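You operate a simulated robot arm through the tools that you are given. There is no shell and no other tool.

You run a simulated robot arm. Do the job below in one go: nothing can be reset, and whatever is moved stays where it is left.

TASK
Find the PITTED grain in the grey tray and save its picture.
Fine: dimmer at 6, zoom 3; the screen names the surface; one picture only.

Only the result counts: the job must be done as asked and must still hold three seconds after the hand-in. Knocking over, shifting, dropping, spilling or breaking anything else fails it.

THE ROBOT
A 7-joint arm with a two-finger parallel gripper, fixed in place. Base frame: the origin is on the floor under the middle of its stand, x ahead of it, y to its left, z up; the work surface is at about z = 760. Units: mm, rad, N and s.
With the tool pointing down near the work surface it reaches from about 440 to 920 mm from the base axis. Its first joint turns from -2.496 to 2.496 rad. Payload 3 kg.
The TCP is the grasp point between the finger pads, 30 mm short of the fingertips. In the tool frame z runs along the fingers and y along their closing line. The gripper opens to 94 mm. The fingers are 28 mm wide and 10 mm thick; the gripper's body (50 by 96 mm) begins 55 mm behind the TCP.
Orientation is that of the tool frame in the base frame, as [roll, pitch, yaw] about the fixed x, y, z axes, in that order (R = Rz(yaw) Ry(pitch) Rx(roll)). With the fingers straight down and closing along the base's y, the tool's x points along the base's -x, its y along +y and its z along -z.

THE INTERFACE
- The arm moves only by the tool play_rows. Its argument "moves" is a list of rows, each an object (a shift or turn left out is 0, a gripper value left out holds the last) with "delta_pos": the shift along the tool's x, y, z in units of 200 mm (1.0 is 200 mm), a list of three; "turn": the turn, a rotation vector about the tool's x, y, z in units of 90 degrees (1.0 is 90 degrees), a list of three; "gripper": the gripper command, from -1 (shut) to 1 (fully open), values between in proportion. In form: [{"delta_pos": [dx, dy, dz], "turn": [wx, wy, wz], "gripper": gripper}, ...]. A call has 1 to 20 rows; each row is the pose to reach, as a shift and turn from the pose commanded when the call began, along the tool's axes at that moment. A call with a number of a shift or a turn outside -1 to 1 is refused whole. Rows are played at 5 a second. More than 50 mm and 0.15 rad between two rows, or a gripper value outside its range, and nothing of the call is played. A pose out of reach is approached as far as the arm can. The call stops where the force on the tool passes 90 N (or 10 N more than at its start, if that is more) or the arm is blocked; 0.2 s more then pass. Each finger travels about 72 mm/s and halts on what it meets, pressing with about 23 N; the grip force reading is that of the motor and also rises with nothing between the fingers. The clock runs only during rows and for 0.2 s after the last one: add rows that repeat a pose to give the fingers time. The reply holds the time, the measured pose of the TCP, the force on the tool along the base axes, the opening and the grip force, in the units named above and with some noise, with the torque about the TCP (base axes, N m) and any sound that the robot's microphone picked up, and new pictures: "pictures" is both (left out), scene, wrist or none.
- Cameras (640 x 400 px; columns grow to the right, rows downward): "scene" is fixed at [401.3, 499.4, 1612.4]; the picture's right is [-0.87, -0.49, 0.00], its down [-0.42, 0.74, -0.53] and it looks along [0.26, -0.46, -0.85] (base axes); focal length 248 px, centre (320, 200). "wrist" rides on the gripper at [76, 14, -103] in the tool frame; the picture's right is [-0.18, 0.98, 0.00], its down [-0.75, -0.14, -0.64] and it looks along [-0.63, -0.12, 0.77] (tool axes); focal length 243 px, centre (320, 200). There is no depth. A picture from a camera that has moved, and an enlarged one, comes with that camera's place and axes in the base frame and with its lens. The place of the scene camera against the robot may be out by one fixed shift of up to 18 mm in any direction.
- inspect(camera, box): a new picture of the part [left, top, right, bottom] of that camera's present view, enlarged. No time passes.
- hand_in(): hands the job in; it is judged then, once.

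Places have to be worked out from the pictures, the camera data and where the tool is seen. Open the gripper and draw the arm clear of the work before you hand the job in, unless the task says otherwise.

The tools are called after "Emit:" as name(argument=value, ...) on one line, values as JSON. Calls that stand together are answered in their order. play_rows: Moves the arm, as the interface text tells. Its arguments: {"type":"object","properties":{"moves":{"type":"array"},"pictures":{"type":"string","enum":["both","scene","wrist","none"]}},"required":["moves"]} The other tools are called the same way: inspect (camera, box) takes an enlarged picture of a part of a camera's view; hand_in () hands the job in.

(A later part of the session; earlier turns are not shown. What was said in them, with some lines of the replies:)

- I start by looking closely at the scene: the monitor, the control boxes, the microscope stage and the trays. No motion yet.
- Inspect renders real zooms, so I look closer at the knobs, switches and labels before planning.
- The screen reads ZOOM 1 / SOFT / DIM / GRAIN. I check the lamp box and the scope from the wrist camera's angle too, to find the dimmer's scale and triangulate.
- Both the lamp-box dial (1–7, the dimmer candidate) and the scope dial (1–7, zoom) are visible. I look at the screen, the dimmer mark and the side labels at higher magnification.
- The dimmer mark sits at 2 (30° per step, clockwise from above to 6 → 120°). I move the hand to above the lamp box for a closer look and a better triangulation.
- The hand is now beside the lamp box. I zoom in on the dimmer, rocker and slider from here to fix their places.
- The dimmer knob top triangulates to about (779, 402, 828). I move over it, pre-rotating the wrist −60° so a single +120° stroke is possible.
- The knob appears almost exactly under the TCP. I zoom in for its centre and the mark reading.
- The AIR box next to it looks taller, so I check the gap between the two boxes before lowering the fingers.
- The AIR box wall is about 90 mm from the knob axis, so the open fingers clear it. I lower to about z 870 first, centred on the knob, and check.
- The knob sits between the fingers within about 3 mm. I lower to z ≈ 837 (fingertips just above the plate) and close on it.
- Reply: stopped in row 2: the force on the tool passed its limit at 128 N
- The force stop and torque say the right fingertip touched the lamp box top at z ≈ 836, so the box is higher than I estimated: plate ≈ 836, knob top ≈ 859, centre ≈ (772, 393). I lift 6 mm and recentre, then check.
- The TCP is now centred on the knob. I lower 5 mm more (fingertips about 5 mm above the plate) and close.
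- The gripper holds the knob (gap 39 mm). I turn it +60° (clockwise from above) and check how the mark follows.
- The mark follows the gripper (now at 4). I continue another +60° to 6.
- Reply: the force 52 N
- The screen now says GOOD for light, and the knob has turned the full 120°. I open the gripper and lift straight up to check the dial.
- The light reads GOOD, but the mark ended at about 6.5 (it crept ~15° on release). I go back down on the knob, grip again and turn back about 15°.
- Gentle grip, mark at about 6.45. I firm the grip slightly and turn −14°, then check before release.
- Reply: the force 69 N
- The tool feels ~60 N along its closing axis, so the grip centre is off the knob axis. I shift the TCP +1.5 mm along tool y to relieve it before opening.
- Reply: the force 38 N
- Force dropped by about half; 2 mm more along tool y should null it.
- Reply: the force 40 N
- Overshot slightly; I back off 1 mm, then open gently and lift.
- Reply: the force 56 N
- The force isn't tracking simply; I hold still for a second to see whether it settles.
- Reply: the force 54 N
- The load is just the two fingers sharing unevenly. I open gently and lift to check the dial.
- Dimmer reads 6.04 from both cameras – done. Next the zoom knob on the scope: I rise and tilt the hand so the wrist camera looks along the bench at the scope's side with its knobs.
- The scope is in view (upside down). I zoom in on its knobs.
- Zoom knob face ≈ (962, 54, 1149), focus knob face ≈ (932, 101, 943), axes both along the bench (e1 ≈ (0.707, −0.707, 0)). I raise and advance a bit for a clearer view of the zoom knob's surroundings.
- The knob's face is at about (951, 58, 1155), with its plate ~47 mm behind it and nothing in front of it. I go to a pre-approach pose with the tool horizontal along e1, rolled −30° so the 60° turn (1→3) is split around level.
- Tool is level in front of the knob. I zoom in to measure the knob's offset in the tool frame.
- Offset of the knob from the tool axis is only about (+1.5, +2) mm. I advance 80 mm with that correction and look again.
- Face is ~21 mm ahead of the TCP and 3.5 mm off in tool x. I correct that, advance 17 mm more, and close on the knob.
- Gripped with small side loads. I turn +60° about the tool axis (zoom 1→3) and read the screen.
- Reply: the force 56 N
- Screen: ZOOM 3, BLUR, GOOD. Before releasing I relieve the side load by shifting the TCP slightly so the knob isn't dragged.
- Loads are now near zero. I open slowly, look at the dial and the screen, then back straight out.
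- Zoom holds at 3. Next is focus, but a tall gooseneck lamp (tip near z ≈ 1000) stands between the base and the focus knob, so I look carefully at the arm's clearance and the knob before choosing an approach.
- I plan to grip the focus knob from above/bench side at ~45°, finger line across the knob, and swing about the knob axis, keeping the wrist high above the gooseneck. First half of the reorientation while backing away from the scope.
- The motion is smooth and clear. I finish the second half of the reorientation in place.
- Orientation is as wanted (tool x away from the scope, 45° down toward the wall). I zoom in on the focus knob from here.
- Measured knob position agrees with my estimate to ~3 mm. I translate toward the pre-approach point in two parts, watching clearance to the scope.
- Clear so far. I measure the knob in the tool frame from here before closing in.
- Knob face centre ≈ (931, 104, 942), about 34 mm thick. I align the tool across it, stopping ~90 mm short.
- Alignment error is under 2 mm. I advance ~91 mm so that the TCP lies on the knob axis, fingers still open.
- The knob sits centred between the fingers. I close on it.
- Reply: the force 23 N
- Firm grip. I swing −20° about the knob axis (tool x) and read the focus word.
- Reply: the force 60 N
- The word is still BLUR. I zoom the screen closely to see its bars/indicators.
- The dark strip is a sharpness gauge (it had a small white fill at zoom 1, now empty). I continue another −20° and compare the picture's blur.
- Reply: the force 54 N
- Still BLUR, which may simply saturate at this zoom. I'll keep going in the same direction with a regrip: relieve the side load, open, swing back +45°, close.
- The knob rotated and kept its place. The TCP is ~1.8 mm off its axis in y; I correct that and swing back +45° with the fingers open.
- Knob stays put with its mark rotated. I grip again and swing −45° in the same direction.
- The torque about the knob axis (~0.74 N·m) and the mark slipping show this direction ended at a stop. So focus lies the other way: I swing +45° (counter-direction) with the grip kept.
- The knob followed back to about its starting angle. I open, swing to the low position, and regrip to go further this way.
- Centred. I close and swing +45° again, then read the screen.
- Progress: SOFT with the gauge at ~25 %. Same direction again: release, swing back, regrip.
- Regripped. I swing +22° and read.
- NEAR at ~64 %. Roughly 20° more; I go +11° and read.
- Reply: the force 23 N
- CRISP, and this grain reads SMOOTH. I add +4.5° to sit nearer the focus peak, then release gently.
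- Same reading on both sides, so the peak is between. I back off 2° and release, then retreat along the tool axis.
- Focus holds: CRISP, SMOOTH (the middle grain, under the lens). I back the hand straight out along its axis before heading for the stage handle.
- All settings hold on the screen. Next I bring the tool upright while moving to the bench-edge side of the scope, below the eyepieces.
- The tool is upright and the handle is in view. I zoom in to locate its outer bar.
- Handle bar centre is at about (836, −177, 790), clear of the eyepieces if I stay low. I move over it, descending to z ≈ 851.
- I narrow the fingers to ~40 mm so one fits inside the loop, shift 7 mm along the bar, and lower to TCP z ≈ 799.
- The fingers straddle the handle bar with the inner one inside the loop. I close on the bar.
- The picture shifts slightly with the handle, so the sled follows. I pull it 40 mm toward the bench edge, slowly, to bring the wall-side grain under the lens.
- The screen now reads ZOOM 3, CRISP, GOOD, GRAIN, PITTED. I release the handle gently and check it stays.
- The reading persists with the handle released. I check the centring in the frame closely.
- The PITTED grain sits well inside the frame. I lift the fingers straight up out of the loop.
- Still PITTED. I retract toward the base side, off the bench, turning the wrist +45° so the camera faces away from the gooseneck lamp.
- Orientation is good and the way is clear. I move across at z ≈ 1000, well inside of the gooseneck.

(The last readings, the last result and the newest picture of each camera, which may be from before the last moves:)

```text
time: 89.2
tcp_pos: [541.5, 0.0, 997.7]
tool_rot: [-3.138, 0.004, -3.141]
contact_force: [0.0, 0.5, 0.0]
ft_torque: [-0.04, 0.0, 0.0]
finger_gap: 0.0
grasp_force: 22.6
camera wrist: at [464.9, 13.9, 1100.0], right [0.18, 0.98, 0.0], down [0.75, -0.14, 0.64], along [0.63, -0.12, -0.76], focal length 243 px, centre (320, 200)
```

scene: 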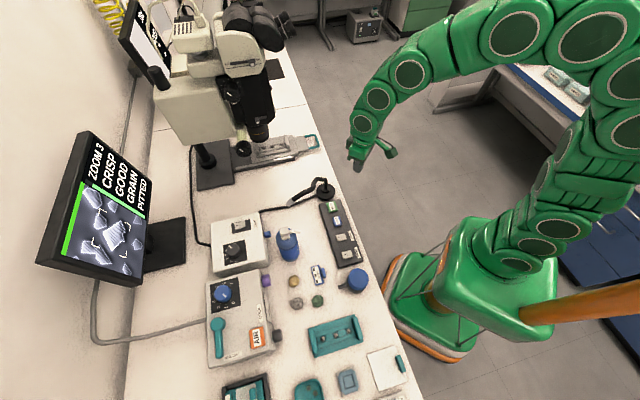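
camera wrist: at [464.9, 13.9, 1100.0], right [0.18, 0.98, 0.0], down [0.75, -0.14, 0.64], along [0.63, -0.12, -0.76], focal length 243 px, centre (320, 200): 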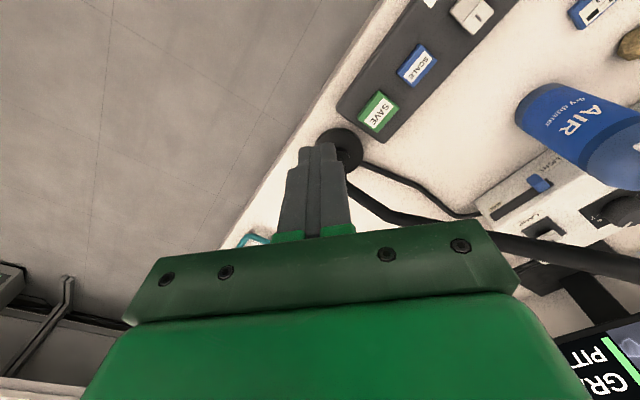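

SAVE is in view. I zoom in to fix its exact place and surroundings.

Emit:
inspect(camera="wrist", box=[310, 60, 450, 160])

Emit:
inspect(camera="scene", box=[280, 160, 380, 240])

```text
4.00 times, centred on (380, 110) of wrist
camera zoom: at [464.9, 13.9, 1100.0], right [0.18, 0.98, 0.0], down [0.75, -0.14, 0.64], along [0.63, -0.12, -0.76], focal length 970 px, centre (80, 560)
```

zoom: 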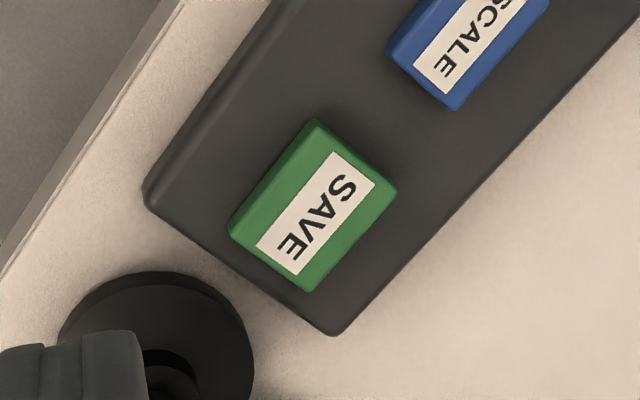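

```text
5.00 times, centred on (330, 200) of scene
camera zoom: at [401.3, 499.4, 1612.4], right [-0.87, -0.49, 0.0], down [-0.42, 0.74, -0.53], along [0.26, -0.46, -0.85], focal length 1238 px, centre (270, 200)
```

zoom: 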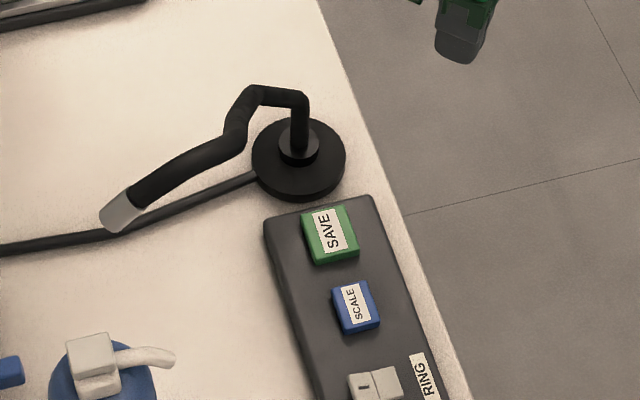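

SAVE button centre ≈ (589, 66), top ≈ 788. I lean the tool 30° (hand toward the base, away from the lamp neck) and hover ~45 mm above it.

Emit:
play_rows(moves=[{"delta_pos": [-0.037, 0.055, 0.1], "turn": [0, -0.055, 0]}, {"delta_pos": [-0.074, 0.11, 0.2], "turn": [0, -0.11, 0]}, {"delta_pos": [-0.111, 0.165, 0.31], "turn": [0, -0.166, 0]}, {"delta_pos": [-0.148, 0.22, 0.42], "turn": [0, -0.222, 0]}, {"delta_pos": [-0.185, 0.275, 0.53], "turn": [0, -0.278, 0]}, {"delta_pos": [-0.2225, 0.33, 0.64], "turn": [0, -0.333, 0]}, {"delta_pos": [-0.2225, 0.33, 0.64], "turn": [0, -0.333, 0]}], pictures="both")

Emit:
inspect(camera="wrist", box=[230, 60, 430, 240])

Emit:
inspect(camera="scene", box=[280, 160, 380, 240])

```text
time: 90.8
tcp_pos: [583.5, 63.0, 868.8]
tool_rot: [-3.14, 0.527, 3.141]
contact_force: [-0.1, -0.3, 0.7]
ft_torque: [-0.04, -0.02, 0.01]
finger_gap: 0.1
grasp_force: 22.9
camera wrist: at [467.3, 78.3, 920.5], right [0.16, 0.98, 0.09], down [0.33, -0.14, 0.93], along [0.93, -0.12, -0.34], focal length 243 px, centre (320, 200)
```

scene: 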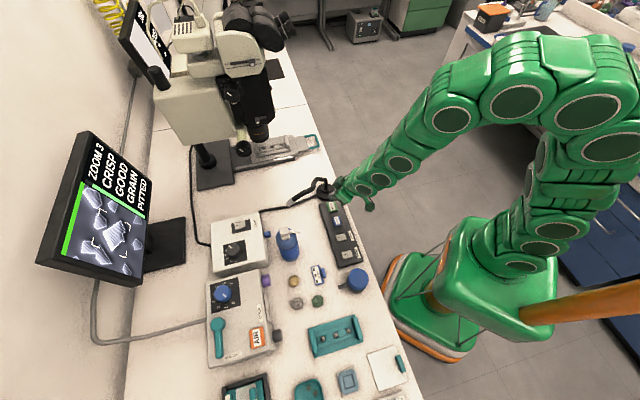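
wrist: 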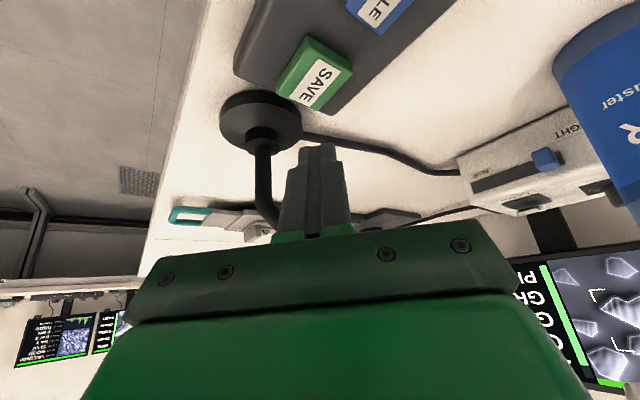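

```text
2.22 times, centred on (330, 150) of wrist
camera zoom: at [467.3, 78.3, 920.5], right [0.16, 0.98, 0.09], down [0.33, -0.14, 0.93], along [0.93, -0.12, -0.34], focal length 539 px, centre (298, 311)
```

zoom: 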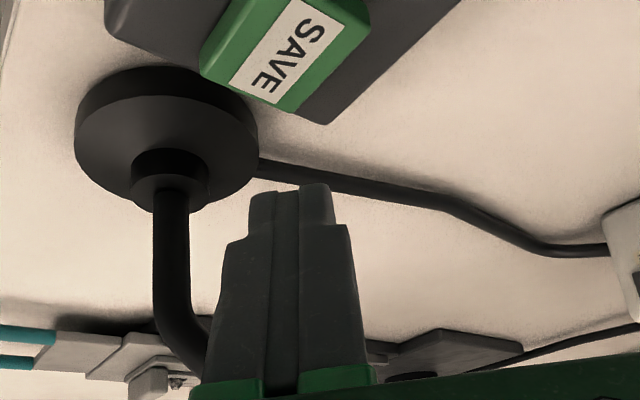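

```text
5.00 times, centred on (330, 200) of scene
camera zoom: at [401.3, 499.4, 1612.4], right [-0.87, -0.49, 0.0], down [-0.42, 0.74, -0.53], along [0.26, -0.46, -0.85], focal length 1238 px, centre (270, 200)
```

zoom: 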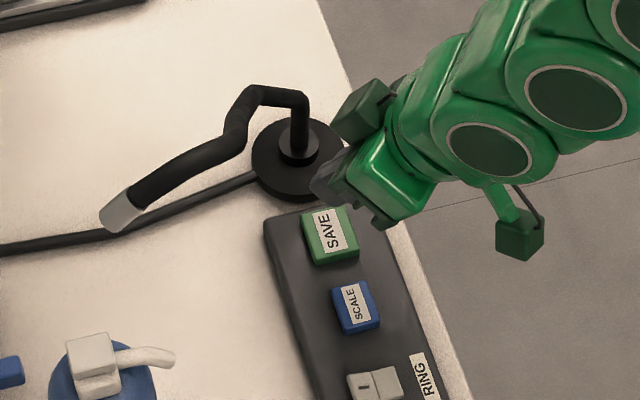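

Measured again: SAVE top centre (588, 67, 793), and my fingertip edge is right above it. I descend to ~8 mm above the button first.

Emit:
play_rows(moves=[{"delta_pos": [0.025, 0.01, 0.045]}, {"delta_pos": [0.05, 0.01, 0.09]}, {"delta_pos": [0.07, 0.01, 0.125]}, {"delta_pos": [0.084, 0.01, 0.154]}, {"delta_pos": [0.084, 0.01, 0.154]}], pictures="both")

Emit:
inspect(camera="wrist", box=[230, 60, 430, 240])

Emit:
inspect(camera="scene", box=[300, 180, 370, 225])

```text
time: 92.0
tcp_pos: [586.0, 64.9, 834.7]
tool_rot: [-3.139, 0.527, -3.139]
contact_force: [-0.4, -0.3, 0.5]
ft_torque: [-0.03, -0.03, -0.03]
finger_gap: 0.2
grasp_force: 23.2
camera wrist: at [468.0, 80.0, 885.0], right [0.16, 0.98, 0.09], down [0.33, -0.14, 0.93], along [0.93, -0.12, -0.35], focal length 243 px, centre (320, 200)
```

scene: 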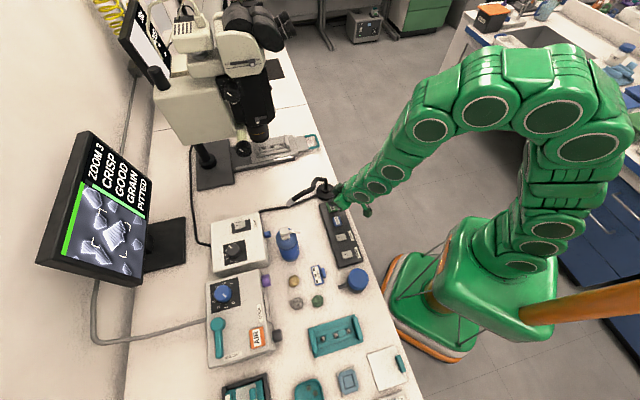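
wrist: 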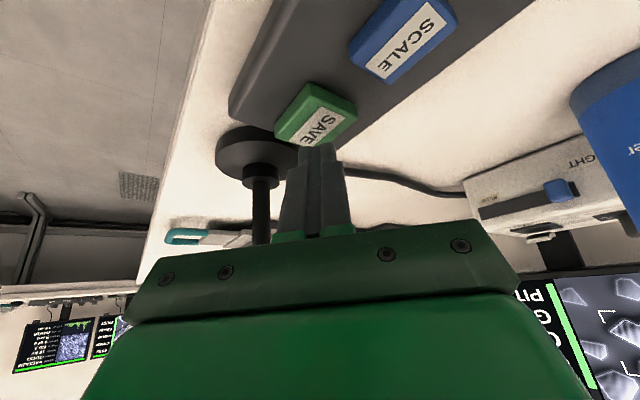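

```text
2.22 times, centred on (330, 150) of wrist
camera zoom: at [468.0, 80.0, 885.0], right [0.16, 0.98, 0.09], down [0.33, -0.14, 0.93], along [0.93, -0.12, -0.35], focal length 539 px, centre (298, 311)
```

zoom: 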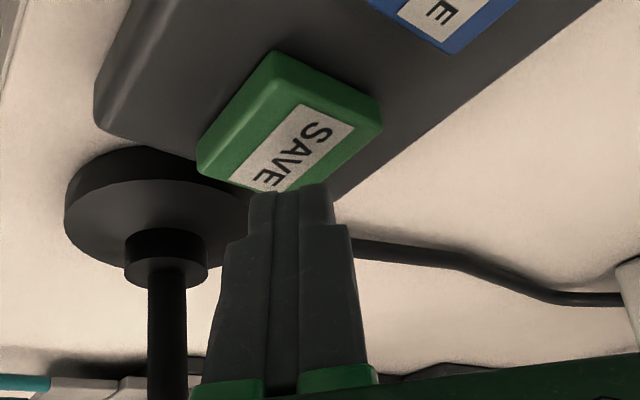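

```text
8.89 times, centred on (335, 202) of scene
camera zoom: at [401.3, 499.4, 1612.4], right [-0.87, -0.49, 0.0], down [-0.42, 0.74, -0.53], along [0.26, -0.46, -0.85], focal length 2200 px, centre (187, 178)
```

zoom: 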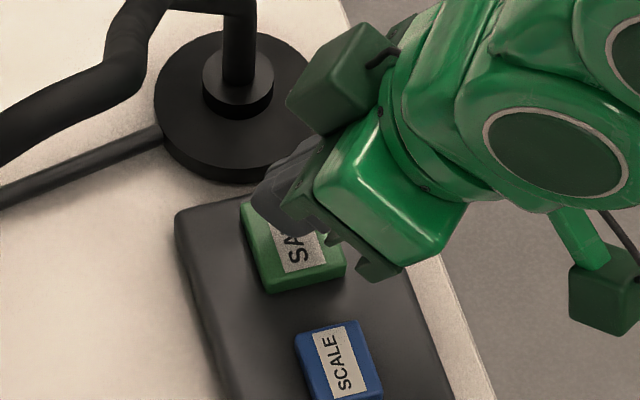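

The fingertip edge projects onto the button centre with ~8 mm to go. I press straight down slowly to about 6 mm past the expected contact and check the screen.

Emit:
play_rows(moves=[{"delta_pos": [0.0075, 0, 0.013]}, {"delta_pos": [0.015, 0, 0.026]}, {"delta_pos": [0.0225, 0, 0.039]}, {"delta_pos": [0.0275, 0, 0.0475]}, {"delta_pos": [0.0325, 0, 0.056]}, {"delta_pos": [0.037, 0, 0.0635]}, {"delta_pos": [0.037, 0, 0.0635]}], pictures="both")

Emit:
inspect(camera="scene", box=[30, 120, 190, 290])

Emit:
inspect(camera="wrist", box=[230, 60, 430, 240])

```text
time: 93.6
tcp_pos: [586.6, 65.6, 819.4]
tool_rot: [-3.138, 0.527, -3.14]
contact_force: [-2.0, 2.8, 5.6]
ft_torque: [0.06, 0.01, -0.03]
finger_gap: 0.1
grasp_force: 23.8
heard: click
camera wrist: at [469.4, 80.3, 870.5], right [0.16, 0.98, 0.09], down [0.33, -0.14, 0.93], along [0.93, -0.12, -0.34], focal length 243 px, centre (320, 200)
```

scene: 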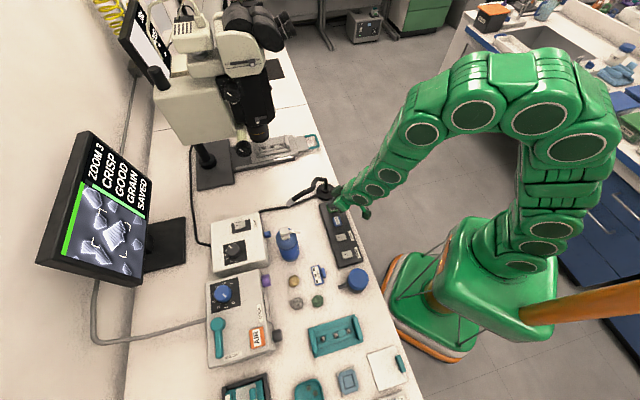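
wrist: 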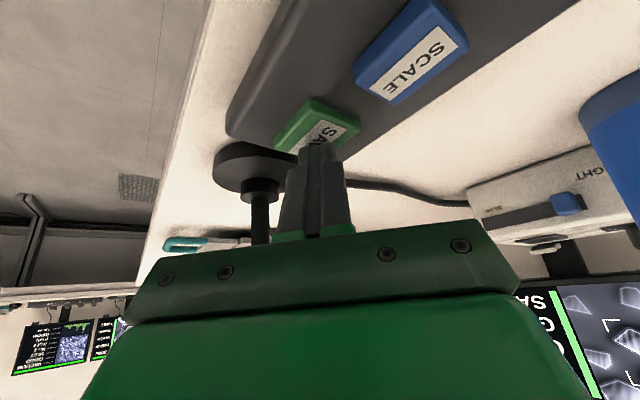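

```text
2.35 times, centred on (110, 205) of scene
camera zoom: at [401.3, 499.4, 1612.4], right [-0.87, -0.49, 0.0], down [-0.42, 0.74, -0.53], along [0.26, -0.46, -0.85], focal length 582 px, centre (814, 188)
```

zoom: 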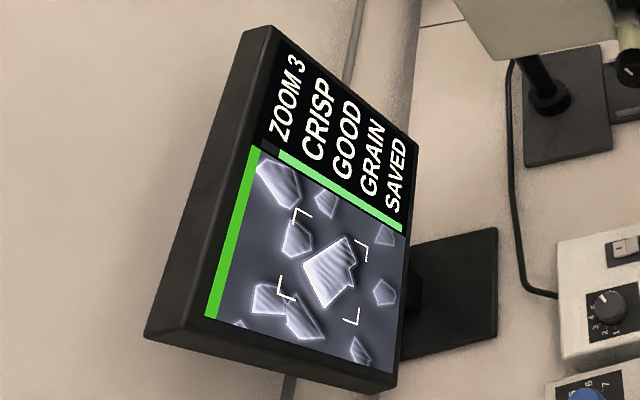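

```text
2.22 times, centred on (330, 150) of wrist
camera zoom: at [469.4, 80.3, 870.5], right [0.16, 0.98, 0.09], down [0.33, -0.14, 0.93], along [0.93, -0.12, -0.34], focal length 539 px, centre (298, 311)
```

zoom: 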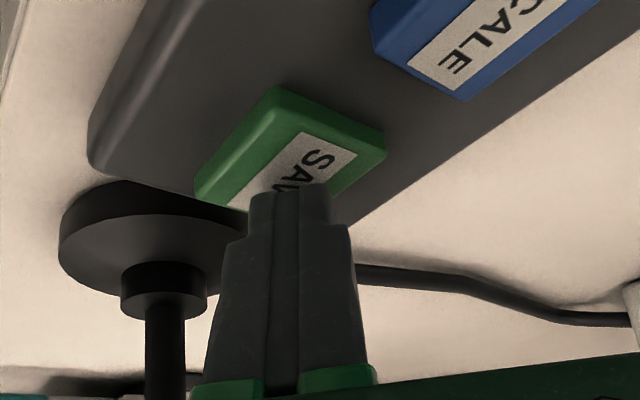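

A click was heard and the screen shows SAVED. I lift straight up off the button without touching it again, then draw back.

Emit:
play_rows(moves=[{"delta_pos": [-0.05, 0, -0.086]}, {"delta_pos": [-0.12, 0, -0.207]}, {"delta_pos": [-0.2, 0, -0.346]}, {"delta_pos": [-0.25, 0, -0.5]}, {"delta_pos": [-0.25, 0, -0.7]}, {"delta_pos": [-0.25, 0, -0.9]}, {"delta_pos": [-0.25, 0, -0.9]}], pictures="both")

Emit:
inspect(camera="scene", box=[30, 120, 190, 290])

```text
time: 95.2
tcp_pos: [537.9, 65.7, 1000.3]
tool_rot: [-3.141, 0.526, -3.14]
contact_force: [0.7, -0.4, 0.2]
ft_torque: [-0.02, -0.02, 0.01]
finger_gap: 0.0
grasp_force: 22.8
camera wrist: at [420.8, 79.8, 1051.6], right [0.16, 0.98, 0.09], down [0.33, -0.14, 0.93], along [0.93, -0.12, -0.34], focal length 243 px, centre (320, 200)
```

scene: 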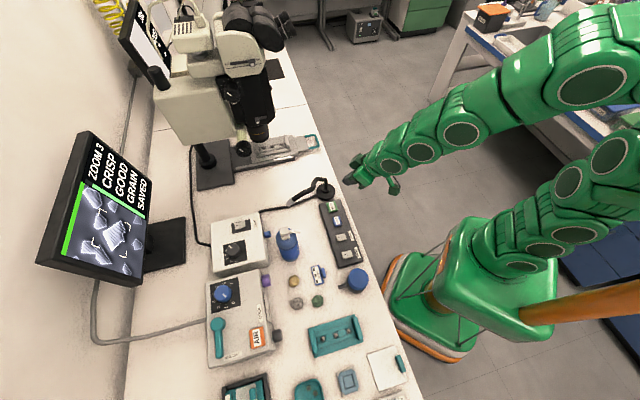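
wrist: 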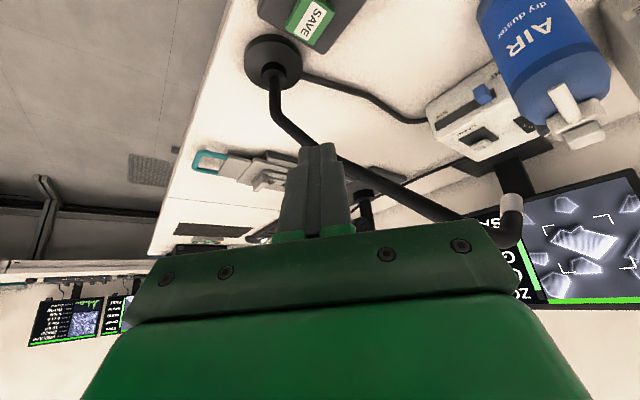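

```text
2.35 times, centred on (110, 205) of scene
camera zoom: at [401.3, 499.4, 1612.4], right [-0.87, -0.49, 0.0], down [-0.42, 0.74, -0.53], along [0.26, -0.46, -0.85], focal length 582 px, centre (814, 188)
```

zoom: 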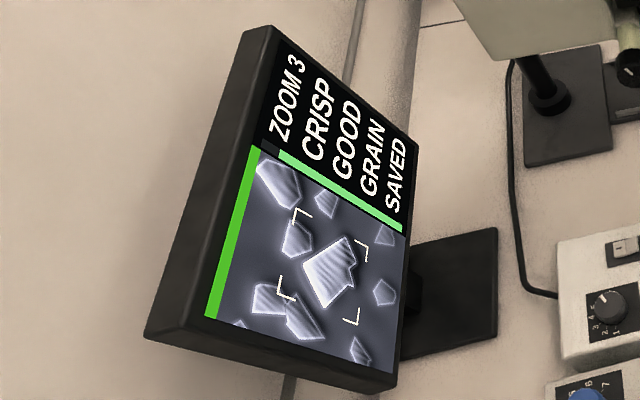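

SAVED stays on the screen. I open the gripper and draw the arm up and clear of the bench, then verify the dials.

Emit:
play_rows(moves=[{"delta_pos": [-0.027, 0, -0.129], "turn": [0, 0.055, 0], "gripper": -0.5}, {"delta_pos": [-0.053, 0, -0.258], "turn": [0, 0.11, 0], "gripper": 0}, {"delta_pos": [-0.08, 0, -0.387], "turn": [0, 0.166, 0], "gripper": 0.5}, {"delta_pos": [-0.107, 0, -0.516], "turn": [0, 0.222, 0], "gripper": 1}, {"delta_pos": [-0.133, 0, -0.645], "turn": [0, 0.278, 0], "gripper": 1}, {"delta_pos": [-0.16, 0, -0.774], "turn": [0, 0.333, 0], "gripper": 1}, {"delta_pos": [-0.16, 0, -0.774], "turn": [0, 0.333, 0], "gripper": 1}], pictures="both")

Emit:
inspect(camera="scene", box=[215, 230, 260, 270])

Emit:
inspect(camera="scene", box=[190, 40, 330, 190])

Emit:
inspect(camera="scene", box=[30, 120, 190, 290])

Emit:
inspect(camera="scene", box=[190, 180, 420, 400])

```text
time: 96.8
tcp_pos: [487.2, 65.9, 1152.1]
tool_rot: [-3.14, 0.002, -3.14]
contact_force: [-0.1, -0.1, 0.1]
ft_torque: [0.0, 0.02, -0.02]
finger_gap: 93.9
grasp_force: 0.0
camera wrist: at [411.5, 79.2, 1254.6], right [0.18, 0.98, 0.0], down [0.75, -0.14, 0.65], along [0.63, -0.12, -0.76], focal length 243 px, centre (320, 200)
```

scene: 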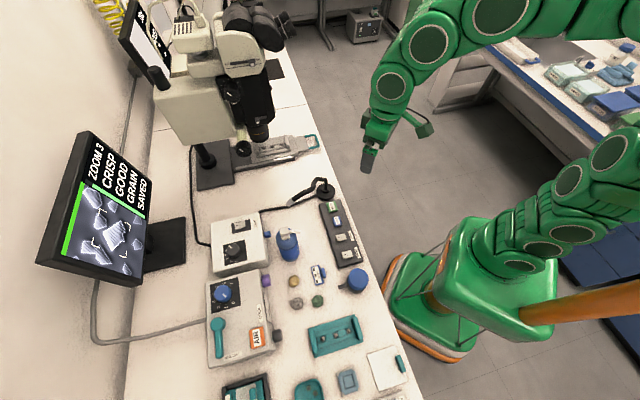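
wrist: 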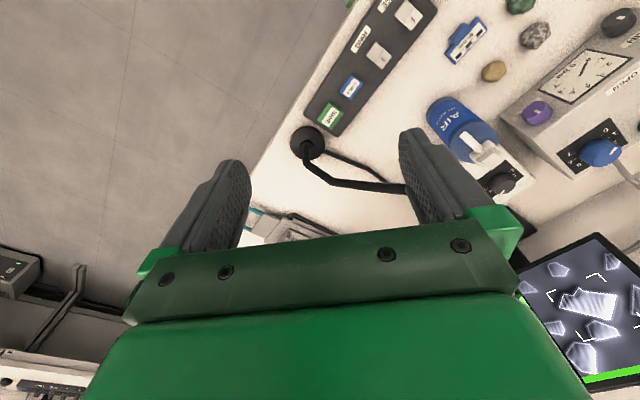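

```text
10.00 times, centred on (238, 250) of scene
camera zoom: at [401.3, 499.4, 1612.4], right [-0.87, -0.49, 0.0], down [-0.42, 0.74, -0.53], along [0.26, -0.46, -0.85], focal length 2475 px, centre (1145, -300)
```

zoom: 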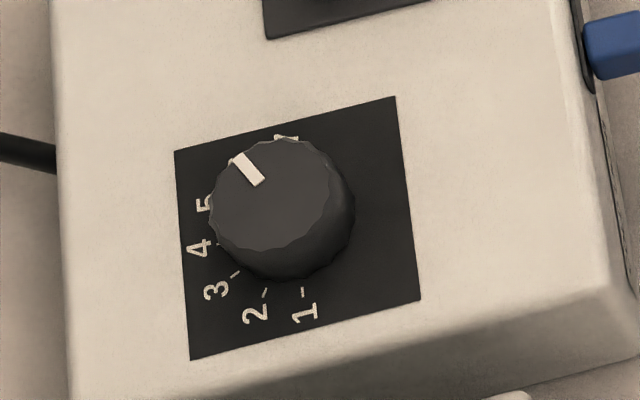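

```text
2.67 times, centred on (260, 115) of scene
camera zoom: at [401.3, 499.4, 1612.4], right [-0.87, -0.49, 0.0], down [-0.42, 0.74, -0.53], along [0.26, -0.46, -0.85], focal length 660 px, centre (480, 427)
```

zoom: 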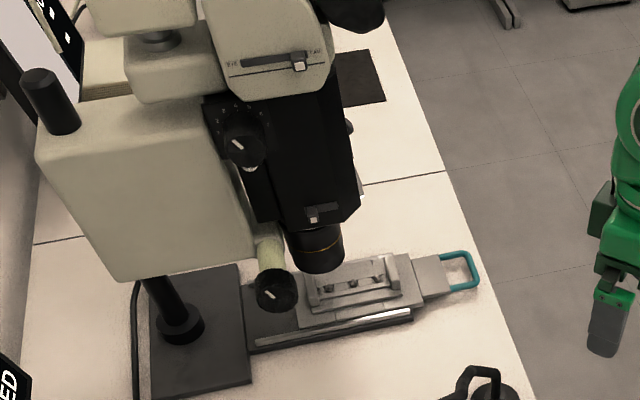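

```text
2.35 times, centred on (110, 205) of scene
camera zoom: at [401.3, 499.4, 1612.4], right [-0.87, -0.49, 0.0], down [-0.42, 0.74, -0.53], along [0.26, -0.46, -0.85], focal length 582 px, centre (814, 188)
```

zoom: 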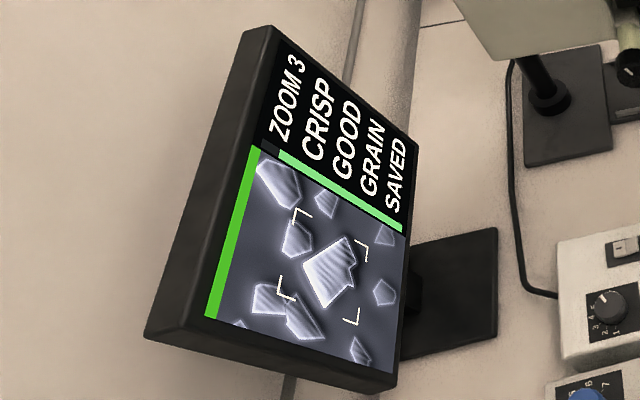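

```text
1.82 times, centred on (305, 290) of scene
camera zoom: at [401.3, 499.4, 1612.4], right [-0.87, -0.49, 0.0], down [-0.42, 0.74, -0.53], along [0.26, -0.46, -0.85], focal length 450 px, centre (347, 36)
```

zoom: 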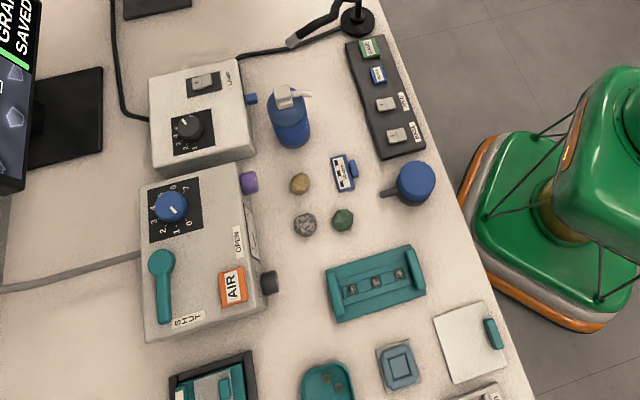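

Everything checks out: the dimmer mark is at 6 and the screen shows ZOOM 3, CRISP, GOOD and SAVED, with SAVE pressed once. The other items look to be where they were, the gripper is open and the arm is clear, so I hand in.

Emit:
hand_in()

```text
The job is handed in.
```

The PITTED grain's picture is saved. It is the wall-side grain in the grey tray, one 40 mm pull of the stage from where it started.

- **Settings:** the dimmer mark reads about 6.04 on its scale. The screen showed ZOOM 3, CRISP and GOOD when I saved.
- **Grain:** the screen named this grain PITTED; the middle grain read SMOOTH. I didn't check the third grain, since the match had already been found.
- **Picture:** SAVE was pressed once. I heard one click and the screen changed to SAVED.

Early on, while lowering onto the dimmer, a fingertip touched the top of the lamp box and the arm stopped at 128 N. The box didn't appear to move. In the final pictures everything else was where it started, and the gripper was open and clear of the bench.
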